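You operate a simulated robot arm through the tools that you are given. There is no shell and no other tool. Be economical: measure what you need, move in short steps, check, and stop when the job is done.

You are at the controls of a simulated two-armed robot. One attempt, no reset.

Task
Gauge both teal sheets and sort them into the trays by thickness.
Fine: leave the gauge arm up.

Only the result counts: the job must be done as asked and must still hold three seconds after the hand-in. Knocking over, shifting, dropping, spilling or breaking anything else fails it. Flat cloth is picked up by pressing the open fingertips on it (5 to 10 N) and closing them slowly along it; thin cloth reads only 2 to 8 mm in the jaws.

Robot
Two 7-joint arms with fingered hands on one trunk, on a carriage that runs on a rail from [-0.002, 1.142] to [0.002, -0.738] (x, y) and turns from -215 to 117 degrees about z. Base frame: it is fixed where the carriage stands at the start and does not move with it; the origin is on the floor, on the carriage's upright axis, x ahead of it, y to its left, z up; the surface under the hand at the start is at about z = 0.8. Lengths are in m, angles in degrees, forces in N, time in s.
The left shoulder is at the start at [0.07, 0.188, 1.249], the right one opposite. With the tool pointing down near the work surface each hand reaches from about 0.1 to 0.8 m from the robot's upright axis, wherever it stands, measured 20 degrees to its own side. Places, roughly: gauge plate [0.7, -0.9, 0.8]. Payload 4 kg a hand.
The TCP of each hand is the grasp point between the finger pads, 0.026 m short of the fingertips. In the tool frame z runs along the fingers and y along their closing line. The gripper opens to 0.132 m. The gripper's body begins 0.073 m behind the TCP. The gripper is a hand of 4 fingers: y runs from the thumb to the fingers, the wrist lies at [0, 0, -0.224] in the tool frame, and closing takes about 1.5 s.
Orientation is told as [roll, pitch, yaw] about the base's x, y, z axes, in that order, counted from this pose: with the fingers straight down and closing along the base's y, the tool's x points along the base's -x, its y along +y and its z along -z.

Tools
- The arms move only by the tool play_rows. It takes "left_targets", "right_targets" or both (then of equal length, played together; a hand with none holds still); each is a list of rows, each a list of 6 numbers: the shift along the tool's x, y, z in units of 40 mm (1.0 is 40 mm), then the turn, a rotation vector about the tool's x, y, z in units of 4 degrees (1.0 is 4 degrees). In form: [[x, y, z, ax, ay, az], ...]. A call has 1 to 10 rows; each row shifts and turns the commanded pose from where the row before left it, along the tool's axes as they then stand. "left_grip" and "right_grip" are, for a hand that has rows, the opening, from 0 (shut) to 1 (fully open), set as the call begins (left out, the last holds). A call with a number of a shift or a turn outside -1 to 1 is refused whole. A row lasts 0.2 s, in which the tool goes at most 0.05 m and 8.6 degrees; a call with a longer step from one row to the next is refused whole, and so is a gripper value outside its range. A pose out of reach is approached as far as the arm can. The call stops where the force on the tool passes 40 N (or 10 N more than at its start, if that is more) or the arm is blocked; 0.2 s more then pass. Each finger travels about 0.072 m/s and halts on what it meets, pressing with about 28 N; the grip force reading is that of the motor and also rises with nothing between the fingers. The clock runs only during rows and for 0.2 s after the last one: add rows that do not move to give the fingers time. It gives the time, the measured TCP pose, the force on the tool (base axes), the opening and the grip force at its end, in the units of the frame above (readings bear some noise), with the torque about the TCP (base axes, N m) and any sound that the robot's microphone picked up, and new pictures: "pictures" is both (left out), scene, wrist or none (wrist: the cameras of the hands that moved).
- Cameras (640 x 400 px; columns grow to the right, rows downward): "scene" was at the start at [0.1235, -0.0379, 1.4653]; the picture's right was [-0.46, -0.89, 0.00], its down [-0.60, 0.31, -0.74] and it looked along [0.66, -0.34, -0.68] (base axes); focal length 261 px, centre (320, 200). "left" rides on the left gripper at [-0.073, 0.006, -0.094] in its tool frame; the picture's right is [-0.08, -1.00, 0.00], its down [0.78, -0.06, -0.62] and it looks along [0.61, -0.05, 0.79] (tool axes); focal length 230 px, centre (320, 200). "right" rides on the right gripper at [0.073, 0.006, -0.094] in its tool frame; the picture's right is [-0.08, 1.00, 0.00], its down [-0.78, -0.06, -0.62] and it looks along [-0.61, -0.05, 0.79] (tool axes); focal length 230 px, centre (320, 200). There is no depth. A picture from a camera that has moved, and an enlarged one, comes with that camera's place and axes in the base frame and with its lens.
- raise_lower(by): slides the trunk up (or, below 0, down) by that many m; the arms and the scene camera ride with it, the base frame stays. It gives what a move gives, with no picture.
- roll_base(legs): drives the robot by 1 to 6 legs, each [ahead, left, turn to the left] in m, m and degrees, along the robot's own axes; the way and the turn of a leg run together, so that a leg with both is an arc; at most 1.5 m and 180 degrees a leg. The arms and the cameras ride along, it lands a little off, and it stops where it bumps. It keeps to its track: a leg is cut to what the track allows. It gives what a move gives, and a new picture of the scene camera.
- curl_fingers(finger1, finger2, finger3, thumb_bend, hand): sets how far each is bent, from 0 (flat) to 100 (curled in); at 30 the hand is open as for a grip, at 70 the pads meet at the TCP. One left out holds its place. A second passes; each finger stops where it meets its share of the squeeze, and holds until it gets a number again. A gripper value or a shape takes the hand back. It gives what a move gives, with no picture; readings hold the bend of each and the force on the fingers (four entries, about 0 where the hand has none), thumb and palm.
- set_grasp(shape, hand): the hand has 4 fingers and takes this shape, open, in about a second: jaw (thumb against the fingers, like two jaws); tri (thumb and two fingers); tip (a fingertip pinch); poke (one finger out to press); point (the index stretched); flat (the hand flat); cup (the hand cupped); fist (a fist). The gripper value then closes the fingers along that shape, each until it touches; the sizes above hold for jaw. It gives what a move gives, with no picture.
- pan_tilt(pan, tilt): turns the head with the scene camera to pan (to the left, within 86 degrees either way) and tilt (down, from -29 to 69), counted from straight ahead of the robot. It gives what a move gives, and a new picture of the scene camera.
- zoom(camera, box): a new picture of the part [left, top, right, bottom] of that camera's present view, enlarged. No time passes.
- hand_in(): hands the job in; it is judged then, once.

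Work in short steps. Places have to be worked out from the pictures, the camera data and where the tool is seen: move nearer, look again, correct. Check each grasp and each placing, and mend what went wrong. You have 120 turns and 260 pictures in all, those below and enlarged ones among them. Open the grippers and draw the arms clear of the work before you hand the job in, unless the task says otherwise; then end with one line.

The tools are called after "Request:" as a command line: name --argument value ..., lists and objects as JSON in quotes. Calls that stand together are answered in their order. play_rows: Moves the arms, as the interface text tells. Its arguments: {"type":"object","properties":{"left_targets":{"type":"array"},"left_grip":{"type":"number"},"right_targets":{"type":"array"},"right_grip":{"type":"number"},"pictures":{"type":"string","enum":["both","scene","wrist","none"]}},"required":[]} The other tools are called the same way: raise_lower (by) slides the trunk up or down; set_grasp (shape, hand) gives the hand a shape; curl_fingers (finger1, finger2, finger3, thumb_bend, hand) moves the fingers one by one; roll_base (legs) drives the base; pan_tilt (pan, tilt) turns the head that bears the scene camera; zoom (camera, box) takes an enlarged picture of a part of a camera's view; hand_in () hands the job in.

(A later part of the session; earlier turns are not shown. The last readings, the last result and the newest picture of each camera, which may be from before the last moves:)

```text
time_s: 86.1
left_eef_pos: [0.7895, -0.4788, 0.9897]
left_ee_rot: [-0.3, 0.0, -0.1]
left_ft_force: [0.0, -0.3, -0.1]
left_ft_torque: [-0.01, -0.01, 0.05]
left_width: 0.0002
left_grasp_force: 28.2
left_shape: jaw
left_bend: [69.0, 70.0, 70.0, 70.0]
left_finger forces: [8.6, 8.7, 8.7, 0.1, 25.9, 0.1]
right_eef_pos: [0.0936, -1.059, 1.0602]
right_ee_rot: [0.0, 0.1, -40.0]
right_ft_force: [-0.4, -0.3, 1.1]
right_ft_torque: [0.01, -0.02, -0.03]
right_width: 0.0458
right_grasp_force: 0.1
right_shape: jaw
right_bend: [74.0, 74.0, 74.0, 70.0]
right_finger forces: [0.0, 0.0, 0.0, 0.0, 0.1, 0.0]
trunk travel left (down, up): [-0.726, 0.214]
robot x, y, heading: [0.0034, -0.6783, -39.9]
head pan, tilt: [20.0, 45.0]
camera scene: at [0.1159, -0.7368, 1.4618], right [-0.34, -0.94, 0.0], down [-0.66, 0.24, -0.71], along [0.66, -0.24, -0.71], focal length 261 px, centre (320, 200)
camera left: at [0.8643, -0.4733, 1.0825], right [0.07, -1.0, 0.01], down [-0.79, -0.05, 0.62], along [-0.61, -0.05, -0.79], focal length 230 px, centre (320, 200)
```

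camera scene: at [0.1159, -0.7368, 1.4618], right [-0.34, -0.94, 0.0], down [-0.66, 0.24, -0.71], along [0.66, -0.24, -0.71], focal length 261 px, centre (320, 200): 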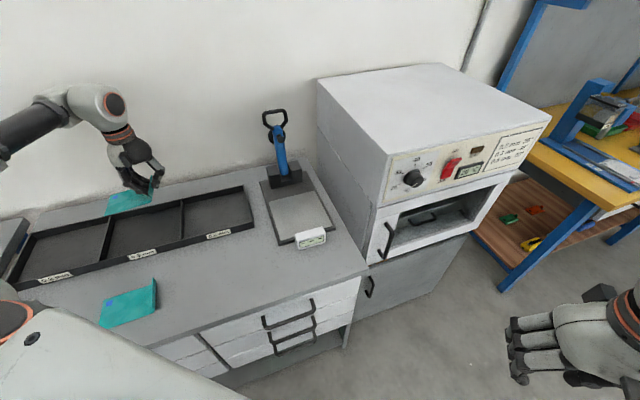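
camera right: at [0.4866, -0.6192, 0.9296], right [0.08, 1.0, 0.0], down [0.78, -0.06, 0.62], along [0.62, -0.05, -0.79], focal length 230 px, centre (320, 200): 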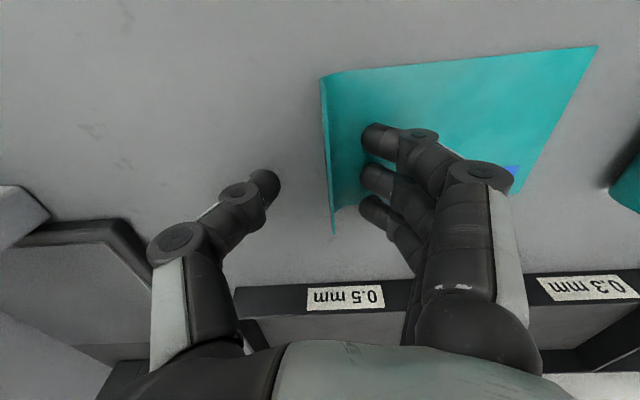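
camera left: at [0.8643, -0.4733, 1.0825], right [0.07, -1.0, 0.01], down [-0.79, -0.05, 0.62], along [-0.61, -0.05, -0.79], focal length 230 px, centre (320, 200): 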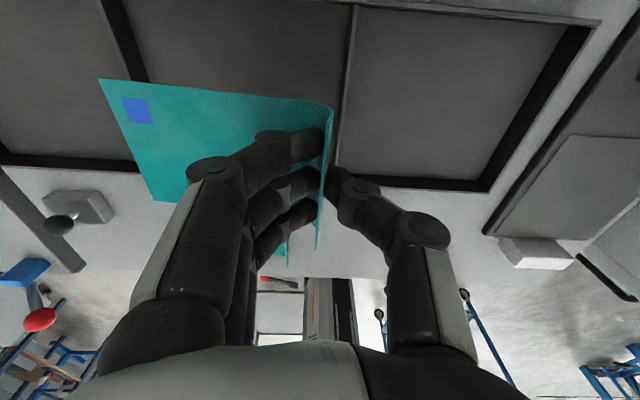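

Dividers lie at y≈-0.504 and -0.309, with walls at x≈0.72 and 0.875. I'll shift to lip y≈-0.462, x≈0.797, then lower into the compartment.

Request:
play_rows --left_targets '[[-0.18, 0.42, 0, 0, 0, 0], [0, 0, 0.8, 0, 0, 0], [0, 0, 0.8, 0, 0, 0], [0, 0, 0.8, 0, 0, 0], [0, 0, 0.6, 0, 0, 0], [0, 0, 0.35, 0, 0, 0], [0, 0, 0, 0, 0, 0]]' --pictures "both"

```text
time_s: 87.7
left_eef_pos: [0.7969, -0.4635, 0.8548]
left_ee_rot: [-0.5, -0.1, -0.2]
left_ft_force: [-0.1, -0.3, -0.2]
left_ft_torque: [0.01, -0.02, 0.02]
left_width: 0.0
left_grasp_force: 27.8
left_shape: jaw
left_bend: [69.0, 70.0, 70.0, 70.0]
left_finger forces: [8.7, 8.6, 8.7, 0.0, 25.9, 0.0]
right_eef_pos: [0.0957, -1.0581, 1.0605]
right_ee_rot: [0.0, -0.1, -40.0]
right_ft_force: [-0.4, 0.1, 0.0]
right_ft_torque: [0.0, 0.0, -0.01]
right_width: 0.0458
right_grasp_force: 0.0
right_shape: jaw
right_bend: [74.0, 74.0, 74.0, 70.0]
right_finger forces: [0.0, 0.0, 0.0, 0.0, 0.1, 0.1]
trunk travel left (down, up): [-0.726, 0.214]
robot x, y, heading: [0.0007, -0.6801, -39.9]
head pan, tilt: [20.0, 45.0]
camera scene: at [0.1156, -0.7358, 1.4618], right [-0.34, -0.94, 0.0], down [-0.66, 0.24, -0.71], along [0.66, -0.24, -0.71], focal length 261 px, centre (320, 200)
camera left: at [0.8711, -0.457, 0.9477], right [0.07, -1.0, 0.01], down [-0.79, -0.05, 0.62], along [-0.61, -0.05, -0.79], focal length 230 px, centre (320, 200)
```

scene: 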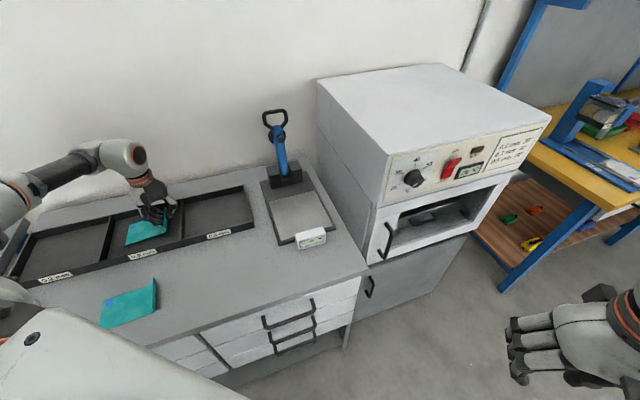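
left: 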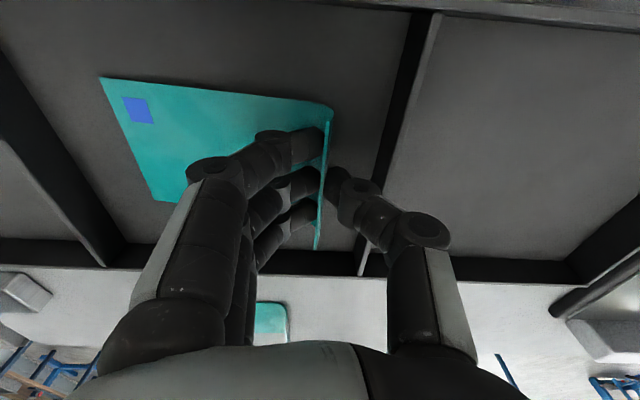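

Well inside the compartment. A small shift in +y for thumb room, then lowering gently.

Request:
play_rows --left_targets '[[0, 0.2, 0, 0, 0, 0], [0, 0, 0.15, 0, 0, 0], [0, 0, 0.15, 0, 0, 0], [0, 0, 0.08, 0, 0, 0], [0, 0, 0, 0, 0, 0]]' --pictures "none"

```text
time_s: 88.9
left_eef_pos: [0.7962, -0.4552, 0.8394]
left_ee_rot: [-0.4, -0.2, -0.2]
left_ft_force: [-0.4, -0.3, 3.7]
left_ft_torque: [0.22, 0.01, -0.02]
left_width: 0.0
left_grasp_force: 28.2
left_shape: jaw
left_bend: [69.0, 70.0, 70.0, 70.0]
left_finger forces: [9.8, 9.5, 11.3, 0.1, 27.7, 0.1]
right_eef_pos: [0.0944, -1.0595, 1.0605]
right_ee_rot: [0.0, 0.0, -40.1]
right_ft_force: [0.0, 0.0, 0.1]
right_ft_torque: [0.05, 0.02, 0.02]
right_width: 0.0457
right_grasp_force: 0.1
right_shape: jaw
right_bend: [74.0, 74.0, 74.0, 70.0]
right_finger forces: [0.1, 0.1, 0.0, 0.0, 0.1, 0.0]
trunk travel left (down, up): [-0.726, 0.214]
robot x, y, heading: [0.0043, -0.6734, -40.0]
head pan, tilt: [20.0, 45.0]
```

Contact of about 4 N. Opening the fingers to release, then rising.

Request:
play_rows --left_targets '[[0, 0, 0, 0, 0, 0], [0, 0, 0, 0, 0, 0], [0, 0, 0, 0, 0, 0], [0, 0, 0, 0, 0, 0]]' --left_grip 0.25 --pictures "none"

Request:
play_rows --left_targets '[[0, 0, -0.4, 0, 0, 0], [0, 0, -0.7, 0, 0, 0], [0, 0, -0.9, 0, 0, 0], [0, 0, -0.9, 0, 0, 0], [0, 0, -0.9, 0, 0, 0], [0, 0, 0, 0, 0, 0]]' --pictures "both"

```text
time_s: 89.9
left_eef_pos: [0.7967, -0.4562, 0.8392]
left_ee_rot: [-0.4, -0.1, -0.2]
left_ft_force: [0.0, 0.6, -0.7]
left_ft_torque: [-0.04, 0.01, 0.01]
left_width: 0.0323
left_grasp_force: 0.0
left_shape: jaw
left_bend: [73.0, 73.0, 73.0, 70.0]
left_finger forces: [0.0, 0.0, 0.1, 0.0, 0.0, 0.0]
right_eef_pos: [0.0947, -1.0584, 1.061]
right_ee_rot: [0.0, 0.0, -40.1]
right_ft_force: [-0.3, -0.5, 0.9]
right_ft_torque: [0.04, 0.0, 0.0]
right_width: 0.0459
right_grasp_force: 0.2
right_shape: jaw
right_bend: [74.0, 74.0, 74.0, 70.0]
right_finger forces: [0.0, 0.0, 0.0, 0.1, 0.1, 0.0]
trunk travel left (down, up): [-0.726, 0.214]
robot x, y, heading: [0.0036, -0.6764, -40.1]
head pan, tilt: [20.0, 45.0]
```

```text
time_s: 91.3
left_eef_pos: [0.797, -0.4547, 0.9926]
left_ee_rot: [-0.4, -0.1, -0.3]
left_ft_force: [1.1, 0.1, -0.7]
left_ft_torque: [-0.02, 0.0, -0.05]
left_width: 0.0328
left_grasp_force: 0.1
left_shape: jaw
left_bend: [73.0, 73.0, 73.0, 70.0]
left_finger forces: [0.0, 0.0, 0.0, 0.0, 0.0, 0.0]
right_eef_pos: [0.0952, -1.0581, 1.0608]
right_ee_rot: [-0.1, 0.0, -39.9]
right_ft_force: [0.4, -0.1, -0.6]
right_ft_torque: [0.03, 0.01, 0.0]
right_width: 0.0457
right_grasp_force: 0.1
right_shape: jaw
right_bend: [74.0, 74.0, 74.0, 70.0]
right_finger forces: [0.0, 0.0, 0.1, 0.0, 0.0, 0.0]
trunk travel left (down, up): [-0.726, 0.214]
robot x, y, heading: [0.0028, -0.6784, -39.7]
head pan, tilt: [20.0, 45.0]
camera scene: at [0.116, -0.7357, 1.4618], right [-0.34, -0.94, 0.0], down [-0.66, 0.24, -0.71], along [0.66, -0.24, -0.71], focal length 261 px, centre (320, 200)
camera left: at [0.8711, -0.4482, 1.0848], right [0.07, -1.0, 0.01], down [-0.79, -0.05, 0.62], along [-0.61, -0.05, -0.79], focal length 230 px, centre (320, 200)
```

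scene: 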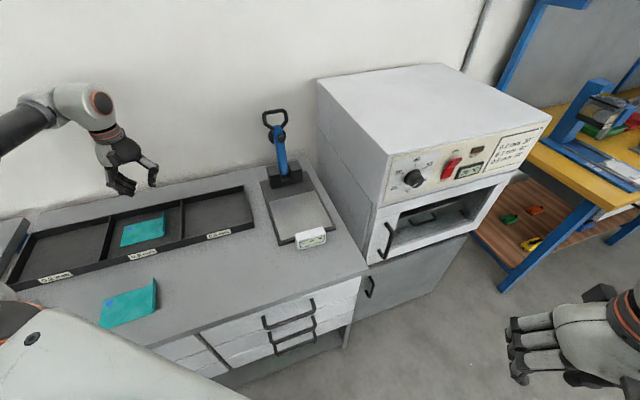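
left: 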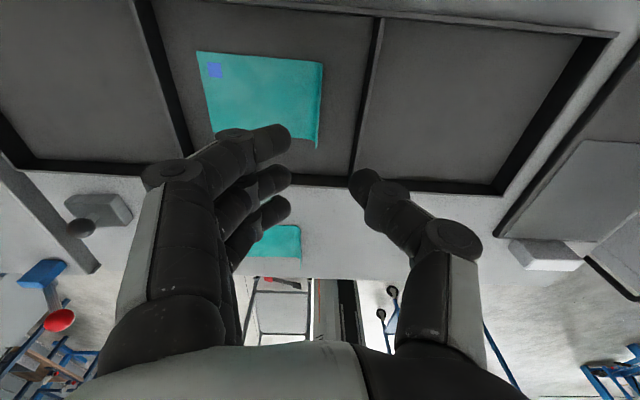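

Sheet A lies well inside the 0.3 mm compartment. Sheet B's lip is near [0.545, -0.439]; moving over it.

Request:
play_rows --left_targets '[[0.89, 0.05, 0, 0, 0, 0], [0.89, 0.05, 0, 0, 0, 0], [0.89, 0.05, 0, 0, 0, 0], [0.89, 0.05, 0, 0, 0, 0], [0.89, 0.05, 0, 0, 0, 0], [0.89, 0.05, 0, 0, 0, 0], [0.89, 0.05, 0, 0, 0, 0], [0, 0, 0.8, 0, 0, 0], [0, 0, 0.8, 0, 0, 0], [0, 0, 0, 0, 0, 0]]' --left_grip 0.4 --pictures "wrist"

```text
time_s: 93.5
left_eef_pos: [0.5457, -0.4397, 0.9276]
left_ee_rot: [-0.4, -0.2, -0.2]
left_ft_force: [-0.5, -1.4, 0.5]
left_ft_torque: [-0.03, 0.01, -0.03]
left_width: 0.0524
left_grasp_force: 0.1
left_shape: jaw
left_bend: [73.0, 73.0, 73.0, 70.0]
left_finger forces: [0.1, 0.0, 0.1, 0.0, 0.1, 0.0]
right_eef_pos: [0.0932, -1.0582, 1.0619]
right_ee_rot: [0.0, -0.1, -40.0]
right_ft_force: [-0.8, 0.4, -0.5]
right_ft_torque: [0.0, 0.0, 0.02]
right_width: 0.0457
right_grasp_force: 0.1
right_shape: jaw
right_bend: [74.0, 74.0, 74.0, 70.0]
right_finger forces: [0.0, 0.0, 0.0, 0.0, 0.0, 0.0]
trunk travel left (down, up): [-0.726, 0.214]
robot x, y, heading: [0.0002, -0.6777, -40.0]
head pan, tilt: [20.0, 45.0]
camera left: at [0.6209, -0.4331, 1.0213], right [0.07, -1.0, 0.01], down [-0.79, -0.05, 0.61], along [-0.61, -0.05, -0.79], focal length 230 px, centre (320, 200)
```

left: 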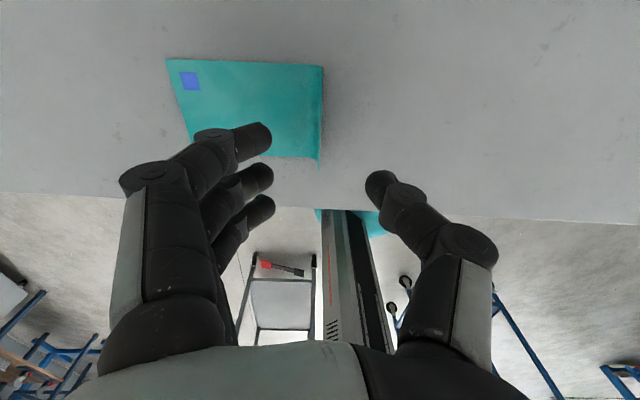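

Aligned: lip at y≈-0.44, centre x≈0.544. Lowering to z≈0.835 and closing.

Request:
play_rows --left_targets '[[0, 0, 0.8, 0, 0, 0], [0, 0, 0.8, 0, 0, 0], [0, 0, 0.5, 0, 0, 0], [0, 0, 0.2, 0, 0, 0], [0, 0, 0, 0, 0, 0]]' --pictures "none"

Request:
play_rows --left_targets '[[0, 0, 0, 0, 0, 0], [0, 0, 0, 0, 0, 0], [0, 0, 0, 0, 0, 0], [0, 0, 0, 0, 0, 0], [0, 0, 0, 0, 0, 0], [0, 0, 0, 0, 0, 0]]' --left_grip 0 --pictures "none"

Request:
play_rows --left_targets '[[0, 0, -0.4, 0, 0, 0], [0, 0, -0.6, 0, 0, 0], [0, 0, -0.8, 0, 0, 0], [0, 0, -0.8, 0, 0, 0], [0, 0, -0.8, 0, 0, 0], [0, 0, 0, 0, 0, 0]]' --pictures "wrist"

```text
time_s: 94.7
left_eef_pos: [0.5479, -0.4403, 0.8351]
left_ee_rot: [-0.3, -0.1, -0.2]
left_ft_force: [0.5, 0.0, -0.2]
left_ft_torque: [-0.02, 0.03, -0.01]
left_width: 0.0524
left_grasp_force: 0.1
left_shape: jaw
left_bend: [73.0, 73.0, 73.0, 70.0]
left_finger forces: [0.0, 0.0, 0.0, 0.0, 0.1, 0.1]
right_eef_pos: [0.0943, -1.0585, 1.0595]
right_ee_rot: [-0.1, 0.0, -39.9]
right_ft_force: [-0.3, -0.1, -0.4]
right_ft_torque: [-0.02, -0.01, -0.01]
right_width: 0.0457
right_grasp_force: 0.1
right_shape: jaw
right_bend: [74.0, 74.0, 74.0, 70.0]
right_finger forces: [0.1, 0.0, 0.0, 0.0, 0.0, 0.1]
trunk travel left (down, up): [-0.726, 0.214]
robot x, y, heading: [0.0005, -0.6773, -40.2]
head pan, tilt: [20.0, 45.0]
```

```text
time_s: 96.1
left_eef_pos: [0.5484, -0.4404, 0.836]
left_ee_rot: [-0.3, -0.2, -0.3]
left_ft_force: [-0.4, 0.3, 1.5]
left_ft_torque: [0.16, -0.01, -0.04]
left_width: 0.0
left_grasp_force: 27.9
left_shape: jaw
left_bend: [68.0, 69.0, 69.0, 70.0]
left_finger forces: [8.9, 8.3, 8.6, 0.0, 24.8, 0.1]
right_eef_pos: [0.0945, -1.0581, 1.0606]
right_ee_rot: [0.1, 0.0, -40.0]
right_ft_force: [-0.1, 0.0, 0.0]
right_ft_torque: [0.0, -0.01, 0.05]
right_width: 0.0458
right_grasp_force: 0.0
right_shape: jaw
right_bend: [74.0, 74.0, 74.0, 70.0]
right_finger forces: [0.0, 0.0, 0.0, 0.0, 0.0, 0.1]
trunk travel left (down, up): [-0.726, 0.214]
robot x, y, heading: [0.0054, -0.6773, -39.7]
head pan, tilt: [20.0, 45.0]
```

```text
time_s: 97.5
left_eef_pos: [0.5486, -0.4393, 0.97]
left_ee_rot: [-0.4, -0.1, -0.2]
left_ft_force: [0.3, 0.8, 0.4]
left_ft_torque: [-0.01, 0.0, 0.0]
left_width: 0.0
left_grasp_force: 27.7
left_shape: jaw
left_bend: [68.0, 69.0, 69.0, 70.0]
left_finger forces: [8.9, 8.7, 8.6, 0.0, 26.1, 0.0]
right_eef_pos: [0.0958, -1.0582, 1.0614]
right_ee_rot: [0.0, -0.1, -40.0]
right_ft_force: [0.1, -0.2, -0.6]
right_ft_torque: [0.02, 0.02, 0.0]
right_width: 0.0457
right_grasp_force: 0.1
right_shape: jaw
right_bend: [74.0, 74.0, 74.0, 70.0]
right_finger forces: [0.0, 0.0, 0.0, 0.0, 0.0, 0.1]
trunk travel left (down, up): [-0.726, 0.214]
robot x, y, heading: [0.0002, -0.673, -40.0]
head pan, tilt: [20.0, 45.0]
camera left: at [0.6224, -0.4327, 1.0639], right [0.07, -1.0, 0.01], down [-0.79, -0.05, 0.62], along [-0.61, -0.05, -0.79], focal length 230 px, centre (320, 200)
```

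left: 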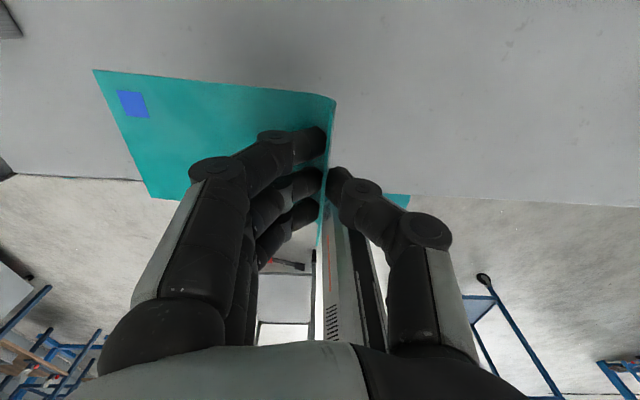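

Sheet B is held. Carrying it to the plate at the same place as before, [0.731, -0.915].

Request:
play_rows --left_targets '[[-0.35, -0.915, 0, 0, 0, 0], [-0.35, -0.915, 0, 0, 0, 0], [-0.35, -0.915, 0, 0, 0, 0], [-0.35, -0.915, 0, 0, 0, 0], [-0.35, -0.915, 0, 0, 0, 0], [-0.35, -0.915, 0, 0, 0, 0], [-0.35, -0.915, 0, 0, 0, 0], [-0.35, -0.915, 0, 0, 0, 0], [-0.35, -0.915, 0, 0, 0, 0], [-0.35, -0.915, 0, 0, 0, 0]]' --pictures "none"

Request:
play_rows --left_targets '[[-0.35, -0.915, 0, 0, 0, 0], [-0.35, -0.915, 0, 0, 0, 0], [-0.35, -0.915, 0, 0, 0, 0], [0, 0, 0.7, 0, 0, 0], [0, 0, 0.8, 0, 0, 0], [0, 0, 0.7, 0, 0, 0], [0, 0, 0.5, 0, 0, 0], [0, 0, 0, 0, 0, 0]]' --pictures "wrist"

```text
time_s: 99.7
left_eef_pos: [0.687, -0.807, 0.9733]
left_ee_rot: [-0.3, -0.1, -0.2]
left_ft_force: [0.5, 0.2, -0.4]
left_ft_torque: [0.04, -0.02, 0.01]
left_width: 0.0
left_grasp_force: 27.9
left_shape: jaw
left_bend: [68.0, 69.0, 69.0, 70.0]
left_finger forces: [8.7, 8.7, 8.7, 0.1, 26.0, 0.0]
right_eef_pos: [0.0944, -1.0603, 1.061]
right_ee_rot: [0.1, 0.0, -40.0]
right_ft_force: [0.2, 0.0, -0.5]
right_ft_torque: [0.01, 0.0, 0.01]
right_width: 0.0457
right_grasp_force: 0.1
right_shape: jaw
right_bend: [74.0, 74.0, 74.0, 70.0]
right_finger forces: [0.1, 0.0, 0.0, 0.0, 0.0, 0.0]
trunk travel left (down, up): [-0.726, 0.214]
robot x, y, heading: [0.0015, -0.6764, -40.0]
head pan, tilt: [20.0, 45.0]
```

```text
time_s: 101.5
left_eef_pos: [0.7288, -0.9158, 0.8663]
left_ee_rot: [-0.4, -0.1, -0.2]
left_ft_force: [-0.7, -0.8, 0.0]
left_ft_torque: [0.04, -0.02, -0.05]
left_width: 0.0
left_grasp_force: 27.4
left_shape: jaw
left_bend: [68.0, 69.0, 69.0, 70.0]
left_finger forces: [8.5, 8.7, 8.9, 0.0, 26.2, 0.0]
right_eef_pos: [0.0943, -1.0578, 1.0611]
right_ee_rot: [0.0, 0.1, -40.0]
right_ft_force: [-1.8, -0.5, 0.4]
right_ft_torque: [0.01, 0.0, 0.0]
right_width: 0.0456
right_grasp_force: 0.0
right_shape: jaw
right_bend: [74.0, 74.0, 74.0, 70.0]
right_finger forces: [0.0, 0.0, 0.0, 0.1, 0.0, 0.0]
trunk travel left (down, up): [-0.726, 0.214]
robot x, y, heading: [0.0008, -0.6743, -40.0]
head pan, tilt: [20.0, 45.0]
camera left: at [0.8024, -0.9101, 0.96], right [0.07, -1.0, 0.01], down [-0.79, -0.05, 0.62], along [-0.61, -0.05, -0.79], focal length 230 px, centre (320, 200)
```

left: 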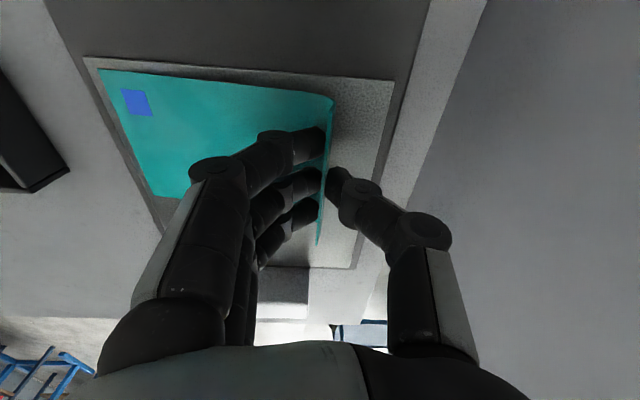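

Same placing as for sheet A. Lowering the last 13 mm, releasing, and rising.

Request:
play_rows --left_targets '[[0, 0, 0.18, 0, 0, 0], [0, 0, 0.14, 0, 0, 0], [0, 0, 0, 0, 0, 0]]' --pictures "none"

Request:
play_rows --left_targets '[[0, 0, 0, 0, 0, 0], [0, 0, 0, 0, 0, 0], [0, 0, 0, 0, 0, 0], [0, 0, 0, 0, 0, 0]]' --left_grip 0.25 --pictures "wrist"

```text
time_s: 102.3
left_eef_pos: [0.7283, -0.9177, 0.8546]
left_ee_rot: [-0.4, -0.1, -0.2]
left_ft_force: [-0.4, 0.3, 1.6]
left_ft_torque: [0.18, 0.01, 0.01]
left_width: 0.0
left_grasp_force: 28.2
left_shape: jaw
left_bend: [68.0, 69.0, 69.0, 70.0]
left_finger forces: [9.7, 9.0, 9.2, 0.0, 27.0, 0.0]
right_eef_pos: [0.0943, -1.0588, 1.0607]
right_ee_rot: [0.0, -0.1, -40.0]
right_ft_force: [0.6, 0.0, 0.0]
right_ft_torque: [0.02, 0.03, 0.0]
right_width: 0.0454
right_grasp_force: 0.0
right_shape: jaw
right_bend: [74.0, 74.0, 74.0, 70.0]
right_finger forces: [0.0, 0.0, 0.0, 0.0, 0.0, 0.0]
trunk travel left (down, up): [-0.726, 0.214]
robot x, y, heading: [0.0013, -0.6752, -40.0]
head pan, tilt: [20.0, 45.0]
```

```text
time_s: 103.3
left_eef_pos: [0.7287, -0.918, 0.854]
left_ee_rot: [-0.4, -0.1, -0.2]
left_ft_force: [-0.2, 0.1, -0.2]
left_ft_torque: [0.01, 0.0, -0.01]
left_width: 0.0324
left_grasp_force: 0.0
left_shape: jaw
left_bend: [73.0, 73.0, 73.0, 70.0]
left_finger forces: [0.0, 0.1, 0.0, 0.0, 0.0, 0.0]
right_eef_pos: [0.0946, -1.0578, 1.0607]
right_ee_rot: [0.0, 0.0, -40.0]
right_ft_force: [0.3, -0.5, 0.4]
right_ft_torque: [0.0, -0.03, 0.01]
right_width: 0.0457
right_grasp_force: 0.0
right_shape: jaw
right_bend: [74.0, 74.0, 74.0, 70.0]
right_finger forces: [0.0, 0.0, 0.0, 0.0, 0.0, 0.0]
trunk travel left (down, up): [-0.726, 0.214]
robot x, y, heading: [0.0013, -0.6736, -39.7]
head pan, tilt: [20.0, 45.0]
camera left: at [0.8024, -0.9104, 0.9471], right [0.07, -1.0, 0.01], down [-0.79, -0.05, 0.62], along [-0.61, -0.05, -0.79], focal length 230 px, centre (320, 200)
```

left: 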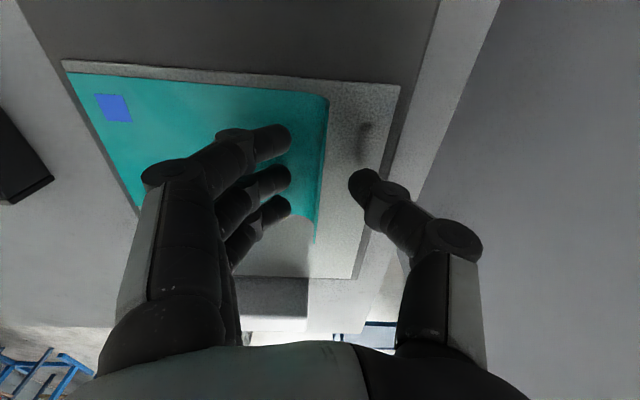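

Sheet B is down. Withdrawing up and back, then pitching for the lever as before.

Request:
play_rows --left_targets '[[0, 0, -0.5, 0, 0, 0], [0, 0, -0.8, 0, 0, 0], [0, 0, -1, 0, 0, 0], [0.6, 0.25, -1, 0, 0, 0], [0.6, 0.25, -1, 0, 0, 0], [0.6, 0.25, -1, 0, 0, 0], [0.6, 0.25, -1, 0, 0, 0], [0.2, 0.1, 0, 0.1, 0, 0], [0, 0, 0, 0, 0, 0]]' --pictures "none"

Request:
play_rows --left_targets '[[0, 0, 0, 0, -1, 0], [0, 0, 0, 0, -1, 0], [0, 0, 0, 0, -1, 0], [0, 0, 0, 0, -1, 0], [0, 0, 0, 0, -1, 0], [0, 0, 0, 0, -1, 0], [0, 0, 0, 0, -1, 0], [0, 0, 0, 0, -1, 0], [0, 0, 0, 0, -1, 0], [0, 0, 0, 0, -1, 0]]' --left_grip 1 --pictures "wrist"

```text
time_s: 105.3
left_eef_pos: [0.6233, -0.8709, 1.1074]
left_ee_rot: [-0.8, -0.1, -0.3]
left_ft_force: [0.2, 0.4, -0.2]
left_ft_torque: [0.0, -0.02, -0.01]
left_width: 0.0325
left_grasp_force: 0.1
left_shape: jaw
left_bend: [73.0, 73.0, 73.0, 70.0]
left_finger forces: [0.0, 0.0, 0.0, 0.0, 0.0, 0.0]
right_eef_pos: [0.0947, -1.0588, 1.0601]
right_ee_rot: [0.0, -0.1, -40.0]
right_ft_force: [0.2, 0.1, 0.1]
right_ft_torque: [-0.04, 0.01, 0.0]
right_width: 0.0459
right_grasp_force: 0.1
right_shape: jaw
right_bend: [74.0, 74.0, 74.0, 70.0]
right_finger forces: [0.0, 0.0, 0.1, 0.1, 0.0, 0.1]
trunk travel left (down, up): [-0.726, 0.214]
robot x, y, heading: [0.0009, -0.6808, -40.0]
head pan, tilt: [20.0, 45.0]
```

```text
time_s: 107.5
left_eef_pos: [0.6238, -0.8717, 1.1064]
left_ee_rot: [-1.0, -40.2, 0.5]
left_ft_force: [0.6, -0.7, -0.6]
left_ft_torque: [0.0, -0.02, 0.0]
left_width: 0.1315
left_grasp_force: 0.2
left_shape: jaw
left_bend: [30.0, 30.0, 30.0, 30.0]
left_finger forces: [0.1, 0.0, 0.0, 0.1, 0.0, 0.0]
right_eef_pos: [0.0937, -1.0582, 1.0608]
right_ee_rot: [0.0, 0.0, -40.0]
right_ft_force: [0.4, 0.3, -0.8]
right_ft_torque: [0.04, 0.0, -0.02]
right_width: 0.0459
right_grasp_force: 0.1
right_shape: jaw
right_bend: [74.0, 74.0, 74.0, 70.0]
right_finger forces: [0.0, 0.0, 0.0, 0.0, 0.1, 0.0]
trunk travel left (down, up): [-0.726, 0.214]
robot x, y, heading: [0.0003, -0.6748, -40.1]
head pan, tilt: [20.0, 45.0]
camera left: at [0.6207, -0.8632, 1.2235], right [0.06, -1.0, 0.06], down [-1.0, -0.06, -0.03], along [0.04, -0.06, -1.0], focal length 230 px, centre (320, 200)
```

left: 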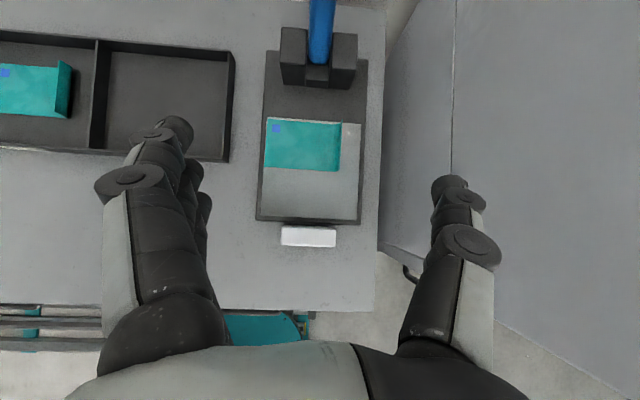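

Sheet lies well on the plate. Approaching the loop along the same path.

Request:
play_rows --left_targets '[[-0.825, 0, 0.266, 0, 0, 0], [-0.825, 0, 0.266, 0, 0, 0], [-0.825, 0, 0.266, 0, 0, 0], [-0.825, 0, 0.266, 0, 0, 0], [-0.57, 0, 0.5, 0, 0, 0], [-0.57, 0, 0.5, 0, 0, 0], [0, 0, 0.78, 0, 0, 0], [0, 0, 0.78, 0, 0, 0], [0, 0, 0.78, 0, 0, 0], [0, 0, 0, 0, 0, 0]]' --pictures "wrist"

```text
time_s: 109.7
left_eef_pos: [0.8729, -0.8721, 1.0846]
left_ee_rot: [-0.9, -40.1, 0.5]
left_ft_force: [0.2, 0.2, -0.1]
left_ft_torque: [0.01, 0.01, 0.02]
left_width: 0.132
left_grasp_force: 0.1
left_shape: jaw
left_bend: [30.0, 30.0, 30.0, 30.0]
left_finger forces: [0.0, 0.0, 0.1, 0.1, 0.0, 0.2]
right_eef_pos: [0.0939, -1.0573, 1.0613]
right_ee_rot: [0.1, 0.0, -40.0]
right_ft_force: [0.2, -0.1, 0.1]
right_ft_torque: [-0.01, 0.01, 0.01]
right_width: 0.0457
right_grasp_force: 0.1
right_shape: jaw
right_bend: [74.0, 74.0, 74.0, 70.0]
right_finger forces: [0.0, 0.0, 0.0, 0.0, 0.1, 0.1]
trunk travel left (down, up): [-0.726, 0.214]
robot x, y, heading: [0.0005, -0.6771, -40.0]
head pan, tilt: [20.0, 45.0]
camera left: at [0.8701, -0.864, 1.2033], right [0.06, -1.0, 0.06], down [-1.0, -0.06, -0.03], along [0.04, -0.06, -1.0], focal length 230 px, centre (320, 200)
```

left: 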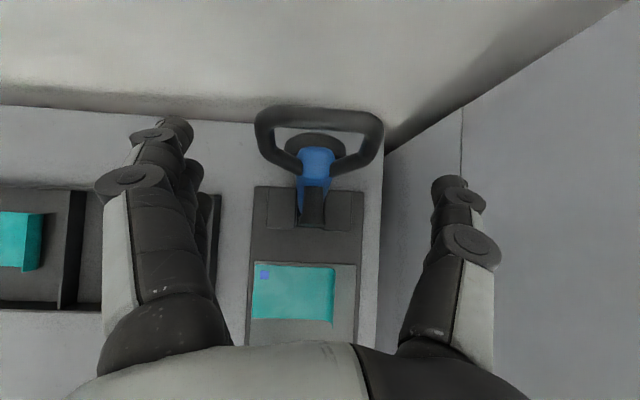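

Lined up. Advancing, then closing thumb with the first two fingers only, leaving the third out so it cannot hook again.

Request:
play_rows --left_targets '[[-0.06, 0, 0.5, 0, 0, 0], [-0.06, 0, 0.5, 0, 0, 0], [0, 0, 0, 0, 0, 0]]' --pictures "none"

Request:
curl_fingers --hand "left" --finger1 70 --finger2 70 --finger3 25 --thumb_bend 70

Request:
zoom --camera "left" --box '[80, 60, 560, 360]'

```text
time_s: 110.5
left_eef_pos: [0.9014, -0.8715, 1.0579]
left_ee_rot: [-1.0, -40.1, 0.5]
left_ft_force: [0.1, -0.2, 0.6]
left_ft_torque: [0.0, 0.01, -0.01]
left_width: 0.132
left_grasp_force: 0.1
left_shape: jaw
left_bend: [30.0, 30.0, 30.0, 30.0]
left_finger forces: [0.0, 0.1, 0.0, 0.0, 0.0, 0.0]
right_eef_pos: [0.0941, -1.058, 1.062]
right_ee_rot: [0.0, -0.1, -40.0]
right_ft_force: [0.5, -0.3, 0.3]
right_ft_torque: [0.01, 0.01, -0.01]
right_width: 0.0459
right_grasp_force: 0.1
right_shape: jaw
right_bend: [74.0, 74.0, 74.0, 70.0]
right_finger forces: [0.0, 0.1, 0.0, 0.0, 0.0, 0.1]
trunk travel left (down, up): [-0.726, 0.214]
robot x, y, heading: [0.0012, -0.6745, -40.1]
head pan, tilt: [20.0, 45.0]
```

```text
time_s: 111.5
left_eef_pos: [0.9017, -0.8735, 1.0576]
left_ee_rot: [-1.0, -40.1, 0.5]
left_ft_force: [0.2, -1.3, -1.9]
left_ft_torque: [-0.12, 0.06, -0.12]
left_width: 0.0734
left_grasp_force: 20.7
left_shape: fingers
left_bend: [52.0, 47.0, 25.0, 54.0]
left_finger forces: [9.7, 9.3, 0.0, 0.0, 21.6, 0.0]
right_eef_pos: [0.0954, -1.0584, 1.0613]
right_ee_rot: [0.0, 0.0, -40.0]
right_ft_force: [0.4, 0.0, 0.3]
right_ft_torque: [-0.03, -0.02, -0.02]
right_width: 0.0459
right_grasp_force: 0.0
right_shape: jaw
right_bend: [74.0, 74.0, 74.0, 70.0]
right_finger forces: [0.0, 0.1, 0.1, 0.0, 0.1, 0.1]
trunk travel left (down, up): [-0.726, 0.214]
robot x, y, heading: [0.0058, -0.6765, -40.2]
head pan, tilt: [20.0, 45.0]
```

```text
1.33 times, centred on (320, 210) of left
camera zoom: at [0.8993, -0.865, 1.1756], right [0.06, -1.0, 0.06], down [-1.0, -0.06, -0.03], along [0.04, -0.06, -1.0], focal length 307 px, centre (320, 187)
```

zoom: 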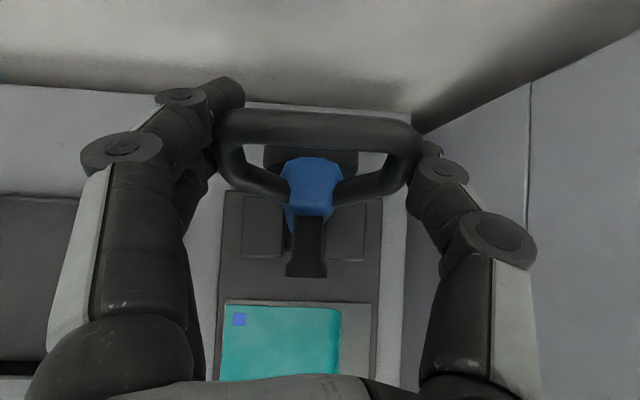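

Good grip with two fingers. Pulling the arm forward along its arc, first half.

Request:
play_rows --left_targets '[[0.32, 0, -0.32, 0, 0, 0], [0.32, 0, -0.32, 0, 0, 0], [0.345, 0, -0.24, 0, 0, 0], [0.345, 0, -0.24, 0, 0, 0], [0.38, 0, -0.18, 0, 0, 0], [0.38, 0, -0.18, 0, 0, 0], [0.407, 0, -0.108, 0, 0, 0], [0.407, 0, -0.108, 0, 0, 0], [0, 0, 0, 0, 0, 0]]' --pictures "wrist"

```text
time_s: 113.5
left_eef_pos: [0.7674, -0.8746, 1.0357]
left_ee_rot: [-1.1, -40.3, 0.4]
left_ft_force: [-7.9, -14.9, 14.4]
left_ft_torque: [0.25, -0.42, -0.94]
left_width: 0.055
left_grasp_force: 19.4
left_shape: fingers
left_bend: [61.0, 46.0, 25.0, 56.0]
left_finger forces: [0.0, 12.4, 0.1, 0.0, 26.7, 0.0]
right_eef_pos: [0.0912, -1.0587, 1.0601]
right_ee_rot: [0.2, -0.1, -40.0]
right_ft_force: [0.3, 0.4, -0.2]
right_ft_torque: [-0.01, 0.0, 0.02]
right_width: 0.0459
right_grasp_force: 0.1
right_shape: jaw
right_bend: [74.0, 74.0, 74.0, 70.0]
right_finger forces: [0.1, 0.0, 0.0, 0.1, 0.0, 0.0]
trunk travel left (down, up): [-0.726, 0.214]
robot x, y, heading: [-0.0024, -0.6762, -40.1]
head pan, tilt: [20.0, 45.0]
camera left: at [0.7632, -0.8668, 1.1546], right [0.05, -1.0, 0.06], down [-1.0, -0.06, -0.04], along [0.04, -0.06, -1.0], focal length 230 px, centre (320, 200)
```

left: 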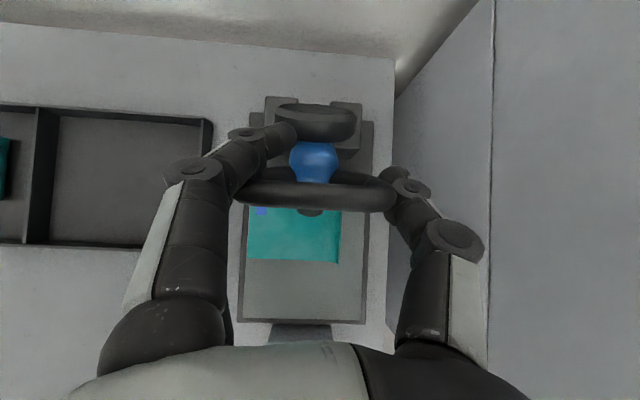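

The arm follows. Continuing down to about 10°.

Request:
play_rows --left_targets '[[0.42, 0, -0.037, 0, 0, 0], [0.42, 0, -0.037, 0, 0, 0], [0.42, 0, 0.035, 0, 0, 0], [0.42, 0, 0.035, 0, 0, 0], [0.4, 0, 0.11, 0, 0, 0], [0.4, 0, 0.11, 0, 0, 0], [0.38, 0, 0.175, 0, 0, 0], [0.38, 0, 0.175, 0, 0, 0], [0.3, 0, 0.2, 0, 0, 0], [0, 0, 0, 0, 0, 0]]' --pictures "wrist"

Request:
zoom --camera "scene" --box '[270, 190, 350, 260]'

```text
time_s: 115.7
left_eef_pos: [0.6818, -0.8727, 0.9209]
left_ee_rot: [-0.9, -40.2, 0.4]
left_ft_force: [-2.6, -6.4, -0.4]
left_ft_torque: [-0.03, -0.16, -0.04]
left_width: 0.0548
left_grasp_force: 15.0
left_shape: fingers
left_bend: [65.0, 46.0, 25.0, 56.0]
left_finger forces: [6.4, 8.3, 0.0, 0.1, 14.8, 0.1]
right_eef_pos: [0.0934, -1.0583, 1.0603]
right_ee_rot: [0.0, 0.0, -39.9]
right_ft_force: [-0.5, -0.3, 0.3]
right_ft_torque: [-0.03, -0.02, 0.01]
right_width: 0.0457
right_grasp_force: 0.0
right_shape: jaw
right_bend: [74.0, 74.0, 74.0, 70.0]
right_finger forces: [0.1, 0.1, 0.0, 0.1, 0.0, 0.0]
trunk travel left (down, up): [-0.726, 0.214]
robot x, y, heading: [0.0016, -0.6776, -39.8]
head pan, tilt: [20.0, 45.0]
camera left: at [0.6782, -0.8654, 1.0382], right [0.06, -1.0, 0.06], down [-1.0, -0.06, -0.03], along [0.04, -0.06, -1.0], focal length 230 px, centre (320, 200)
```

left: 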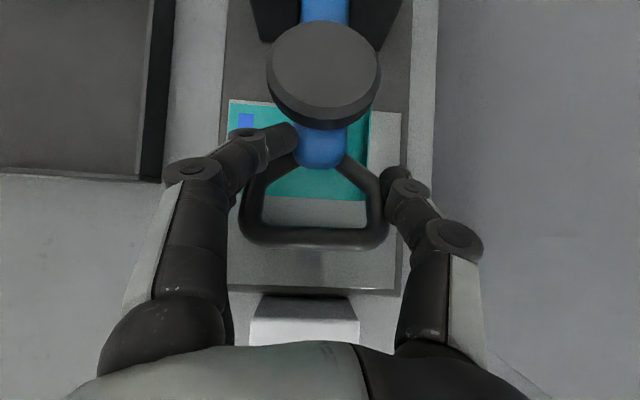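

```text
5.71 times, centred on (310, 225) of scene
camera zoom: at [0.115, -0.7369, 1.4618], right [-0.34, -0.94, 0.0], down [-0.66, 0.24, -0.71], along [0.66, -0.24, -0.71], focal length 1493 px, centre (377, 57)
```

zoom: 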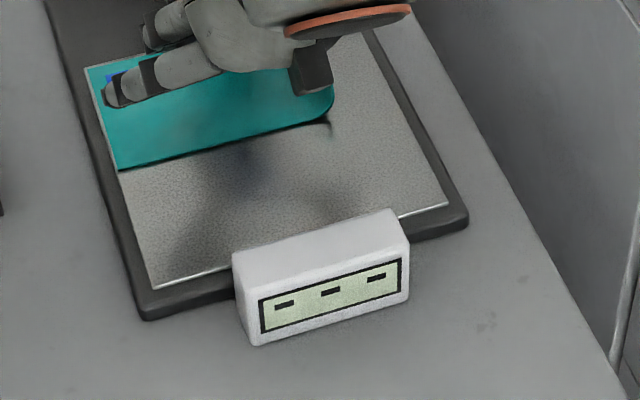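

Forces are low. Lowering the last ~40 mm.

Request:
play_rows --left_targets '[[0.25, 0, 0.15, 0, 0, 0], [0.22, 0, 0.17, 0, 0, 0], [0.2, 0, 0.18, 0, 0, 0], [0.17, 0, 0.17, 0, 0, 0], [0, 0, 0, 0, 0, 0]]' --pictures "none"

Request:
zoom --camera "scene" --box '[270, 190, 350, 260]'

```text
time_s: 116.5
left_eef_pos: [0.6782, -0.8749, 0.896]
left_ee_rot: [-2.0, -41.0, 1.5]
left_ft_force: [-6.7, 3.1, 22.8]
left_ft_torque: [0.23, -0.36, 0.38]
left_width: 0.0396
left_grasp_force: 14.0
left_shape: fingers
left_bend: [62.0, 54.0, 25.0, 62.0]
left_finger forces: [7.1, 10.6, 0.0, 0.0, 10.0, 0.0]
right_eef_pos: [0.0925, -1.0572, 1.0613]
right_ee_rot: [0.0, -0.2, -40.0]
right_ft_force: [0.4, -0.5, 0.0]
right_ft_torque: [0.02, 0.01, 0.03]
right_width: 0.0456
right_grasp_force: 0.0
right_shape: jaw
right_bend: [74.0, 74.0, 74.0, 70.0]
right_finger forces: [0.0, 0.0, 0.0, 0.0, 0.1, 0.0]
trunk travel left (down, up): [-0.726, 0.214]
robot x, y, heading: [-0.0005, -0.6772, -39.9]
head pan, tilt: [20.0, 45.0]
stopped in row 4 (left hand): the force on the tool passed its limit at 46 N (the readings are from after the stop); the commanded pose is now the measured one
```

```text
5.71 times, centred on (310, 225) of scene
camera zoom: at [0.1134, -0.7348, 1.4622], right [-0.34, -0.94, 0.0], down [-0.66, 0.24, -0.71], along [0.67, -0.24, -0.71], focal length 1493 px, centre (377, 57)
```

zoom: 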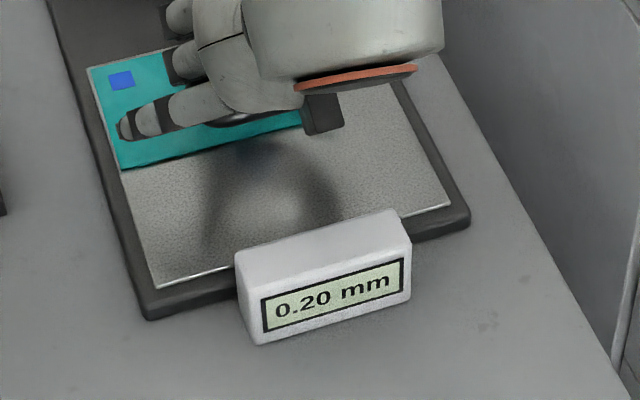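

Reads 0.20 mm, though the hand met a firm stop at 46 N. I'll look at the grip before raising.

Request:
play_rows --left_targets '[[-0.05, 0, -0.07, 0, 0, 0], [0, 0, 0, 0, 0, 0]]' --pictures "both"

Request:
zoom --camera "scene" --box '[230, 150, 360, 260]'

```text
time_s: 117.2
left_eef_pos: [0.6781, -0.8734, 0.8968]
left_ee_rot: [-1.8, -40.9, 1.3]
left_ft_force: [3.2, 0.5, 11.4]
left_ft_torque: [0.08, -0.28, 0.26]
left_width: 0.0394
left_grasp_force: 8.8
left_shape: fingers
left_bend: [61.0, 54.0, 25.0, 61.0]
left_finger forces: [2.1, 6.3, 0.0, 0.1, 9.7, 0.0]
right_eef_pos: [0.0936, -1.0587, 1.0616]
right_ee_rot: [0.0, 0.0, -40.0]
right_ft_force: [-0.8, 0.3, -0.5]
right_ft_torque: [-0.01, 0.0, -0.03]
right_width: 0.0456
right_grasp_force: 0.0
right_shape: jaw
right_bend: [74.0, 74.0, 74.0, 70.0]
right_finger forces: [0.1, 0.0, 0.0, 0.0, 0.0, 0.0]
trunk travel left (down, up): [-0.726, 0.214]
robot x, y, heading: [0.0011, -0.677, -40.1]
head pan, tilt: [20.0, 45.0]
camera scene: at [0.1145, -0.7352, 1.4619], right [-0.34, -0.94, 0.0], down [-0.66, 0.24, -0.71], along [0.67, -0.24, -0.71], focal length 261 px, centre (320, 200)
camera left: at [0.6736, -0.8659, 1.0149], right [0.06, -1.0, 0.07], down [-1.0, -0.06, -0.05], along [0.05, -0.07, -1.0], focal length 230 px, centre (320, 200)
```

scene: 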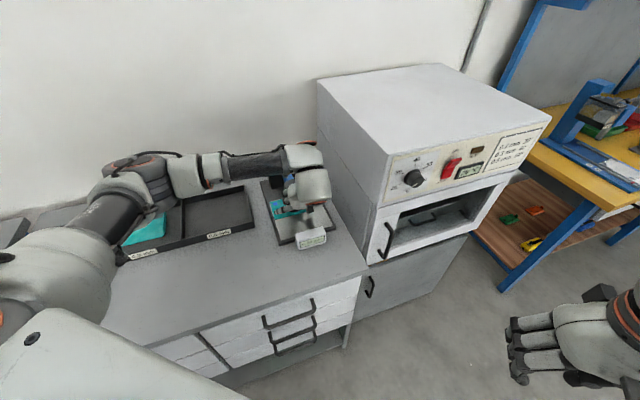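
left: 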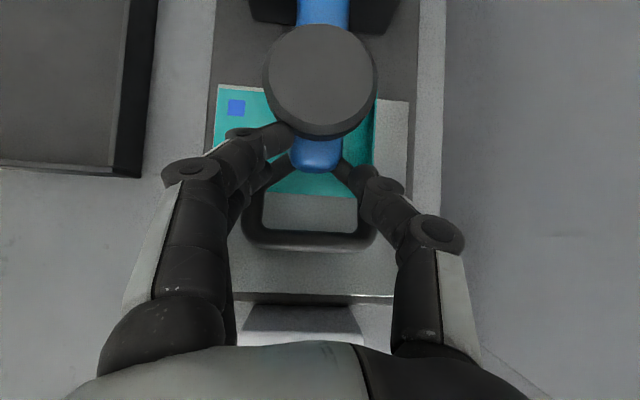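

```text
3.64 times, centred on (295, 205) of scene
camera zoom: at [0.1145, -0.7352, 1.4619], right [-0.34, -0.94, 0.0], down [-0.66, 0.24, -0.71], along [0.67, -0.24, -0.71], focal length 950 px, centre (411, 182)
```

zoom: 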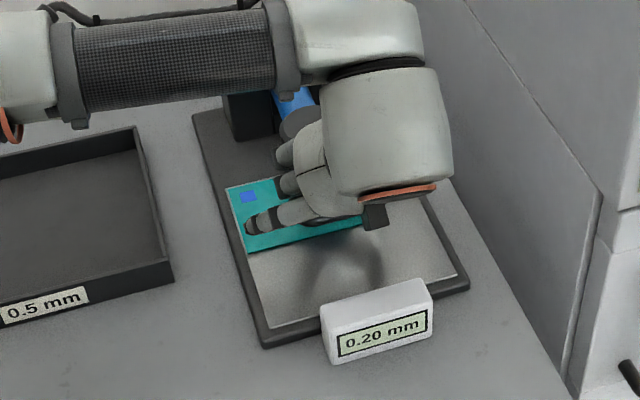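

Sheet B is 0.20 mm, and the arm rests on it by itself; my fingers slid on top of the loop. I'll rise a little, open, and re-align for a fresh grip.

Request:
play_rows --left_targets '[[-0.32, 0, -0.38, 0, 0, 0], [-0.16, 0, -0.19, 0, 0, 0], [0, 0, 0, 0, 0, 0], [0, 0, 0, 0, 0, 0]]' --left_grip 0.8 --pictures "wrist"

Request:
zoom --camera "scene" --box '[230, 150, 360, 260]'

```text
time_s: 118.2
left_eef_pos: [0.6778, -0.874, 0.9265]
left_ee_rot: [-1.6, -40.9, 1.2]
left_ft_force: [-0.4, 0.1, -0.5]
left_ft_torque: [-0.01, -0.02, 0.01]
left_width: 0.1052
left_grasp_force: 0.1
left_shape: jaw
left_bend: [59.0, 59.0, 59.0, 55.0]
left_finger forces: [0.0, 0.0, 0.0, 0.1, 0.1, 0.1]
right_eef_pos: [0.0945, -1.0582, 1.061]
right_ee_rot: [0.1, -0.2, -40.0]
right_ft_force: [-0.3, -0.2, -0.1]
right_ft_torque: [-0.02, 0.02, -0.01]
right_width: 0.0458
right_grasp_force: 0.1
right_shape: jaw
right_bend: [74.0, 74.0, 74.0, 70.0]
right_finger forces: [0.0, 0.0, 0.0, 0.0, 0.0, 0.1]
trunk travel left (down, up): [-0.726, 0.214]
robot x, y, heading: [-0.0008, -0.673, -40.1]
head pan, tilt: [20.0, 45.0]
camera left: at [0.6736, -0.8657, 1.0442], right [0.06, -1.0, 0.07], down [-1.0, -0.06, -0.05], along [0.05, -0.07, -1.0], focal length 230 px, centre (320, 200)
```

left: 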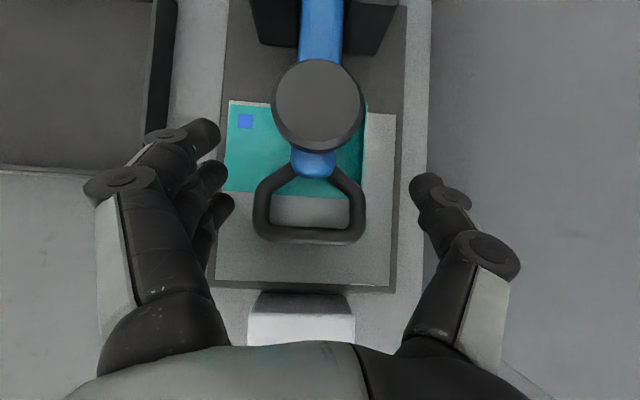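

```text
3.64 times, centred on (295, 205) of scene
camera zoom: at [0.1152, -0.7357, 1.4619], right [-0.34, -0.94, 0.0], down [-0.66, 0.24, -0.71], along [0.66, -0.24, -0.71], focal length 950 px, centre (411, 182)
```

zoom: 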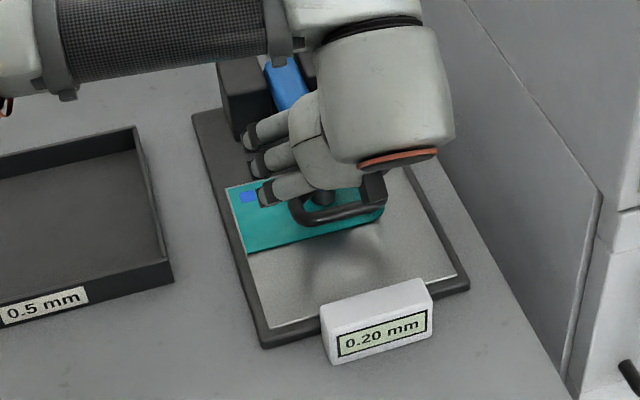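

The arm rests freely with 0.20 mm showing. The loop is at z≈0.89, mid-rods at x≈0.673. Lowering 36 mm and closing with all fingers.

Request:
play_rows --left_targets '[[0.35, 0.08, 0.33, 0, 0, 0], [0.35, 0, 0.33, 0, 0, 0], [0, 0, 0, 0, 0, 0]]' --pictures "none"

Request:
play_rows --left_targets '[[0, 0, 0, 0, 0, 0], [0, 0, 0, 0, 0, 0], [0, 0, 0, 0, 0, 0], [0, 0, 0, 0, 0, 0], [0, 0, 0, 0, 0, 0]]' --left_grip 0.2 --pictures "wrist"

```text
time_s: 119.0
left_eef_pos: [0.6738, -0.8722, 0.8877]
left_ee_rot: [-1.7, -40.9, 1.3]
left_ft_force: [-0.2, 1.1, -1.1]
left_ft_torque: [-0.02, -0.04, 0.01]
left_width: 0.1053
left_grasp_force: 0.1
left_shape: jaw
left_bend: [59.0, 59.0, 59.0, 55.0]
left_finger forces: [0.0, 0.0, 0.0, 0.0, 0.0, 0.0]
right_eef_pos: [0.0942, -1.0585, 1.0612]
right_ee_rot: [-0.1, 0.0, -40.0]
right_ft_force: [-0.4, -0.4, -0.2]
right_ft_torque: [0.01, -0.01, 0.03]
right_width: 0.0456
right_grasp_force: 0.0
right_shape: jaw
right_bend: [74.0, 74.0, 74.0, 70.0]
right_finger forces: [0.0, 0.1, 0.1, 0.0, 0.0, 0.0]
trunk travel left (down, up): [-0.726, 0.214]
robot x, y, heading: [0.0008, -0.6795, -40.3]
head pan, tilt: [20.0, 45.0]
```

```text
time_s: 120.2
left_eef_pos: [0.6735, -0.8718, 0.8876]
left_ee_rot: [-1.7, -40.9, 1.3]
left_ft_force: [1.5, 1.1, 2.5]
left_ft_torque: [-0.46, -0.22, 0.15]
left_width: 0.0611
left_grasp_force: 28.0
left_shape: jaw
left_bend: [73.0, 72.0, 73.0, 70.0]
left_finger forces: [7.3, 7.9, 11.2, 0.0, 23.4, 0.0]
right_eef_pos: [0.0942, -1.0579, 1.0613]
right_ee_rot: [0.0, -0.1, -40.0]
right_ft_force: [-0.1, 0.2, -0.3]
right_ft_torque: [-0.02, 0.01, 0.02]
right_width: 0.0459
right_grasp_force: 0.0
right_shape: jaw
right_bend: [74.0, 74.0, 74.0, 70.0]
right_finger forces: [0.0, 0.0, 0.0, 0.0, 0.1, 0.0]
trunk travel left (down, up): [-0.726, 0.214]
robot x, y, heading: [0.0017, -0.6768, -40.1]
head pan, tilt: [20.0, 45.0]
camera left: at [0.6694, -0.8628, 1.0055], right [0.06, -1.0, 0.07], down [-1.0, -0.06, -0.05], along [0.05, -0.07, -1.0], focal length 230 px, centre (320, 200)
```

left: 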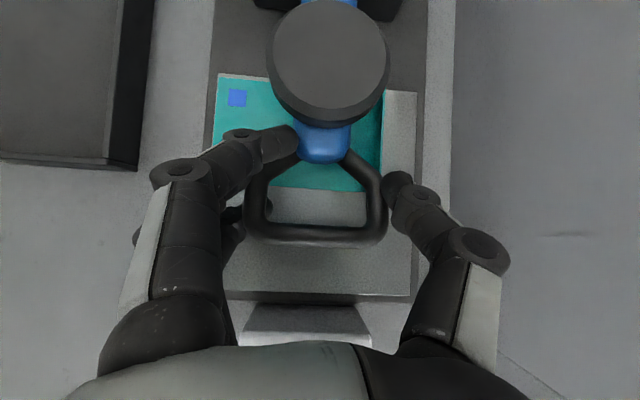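

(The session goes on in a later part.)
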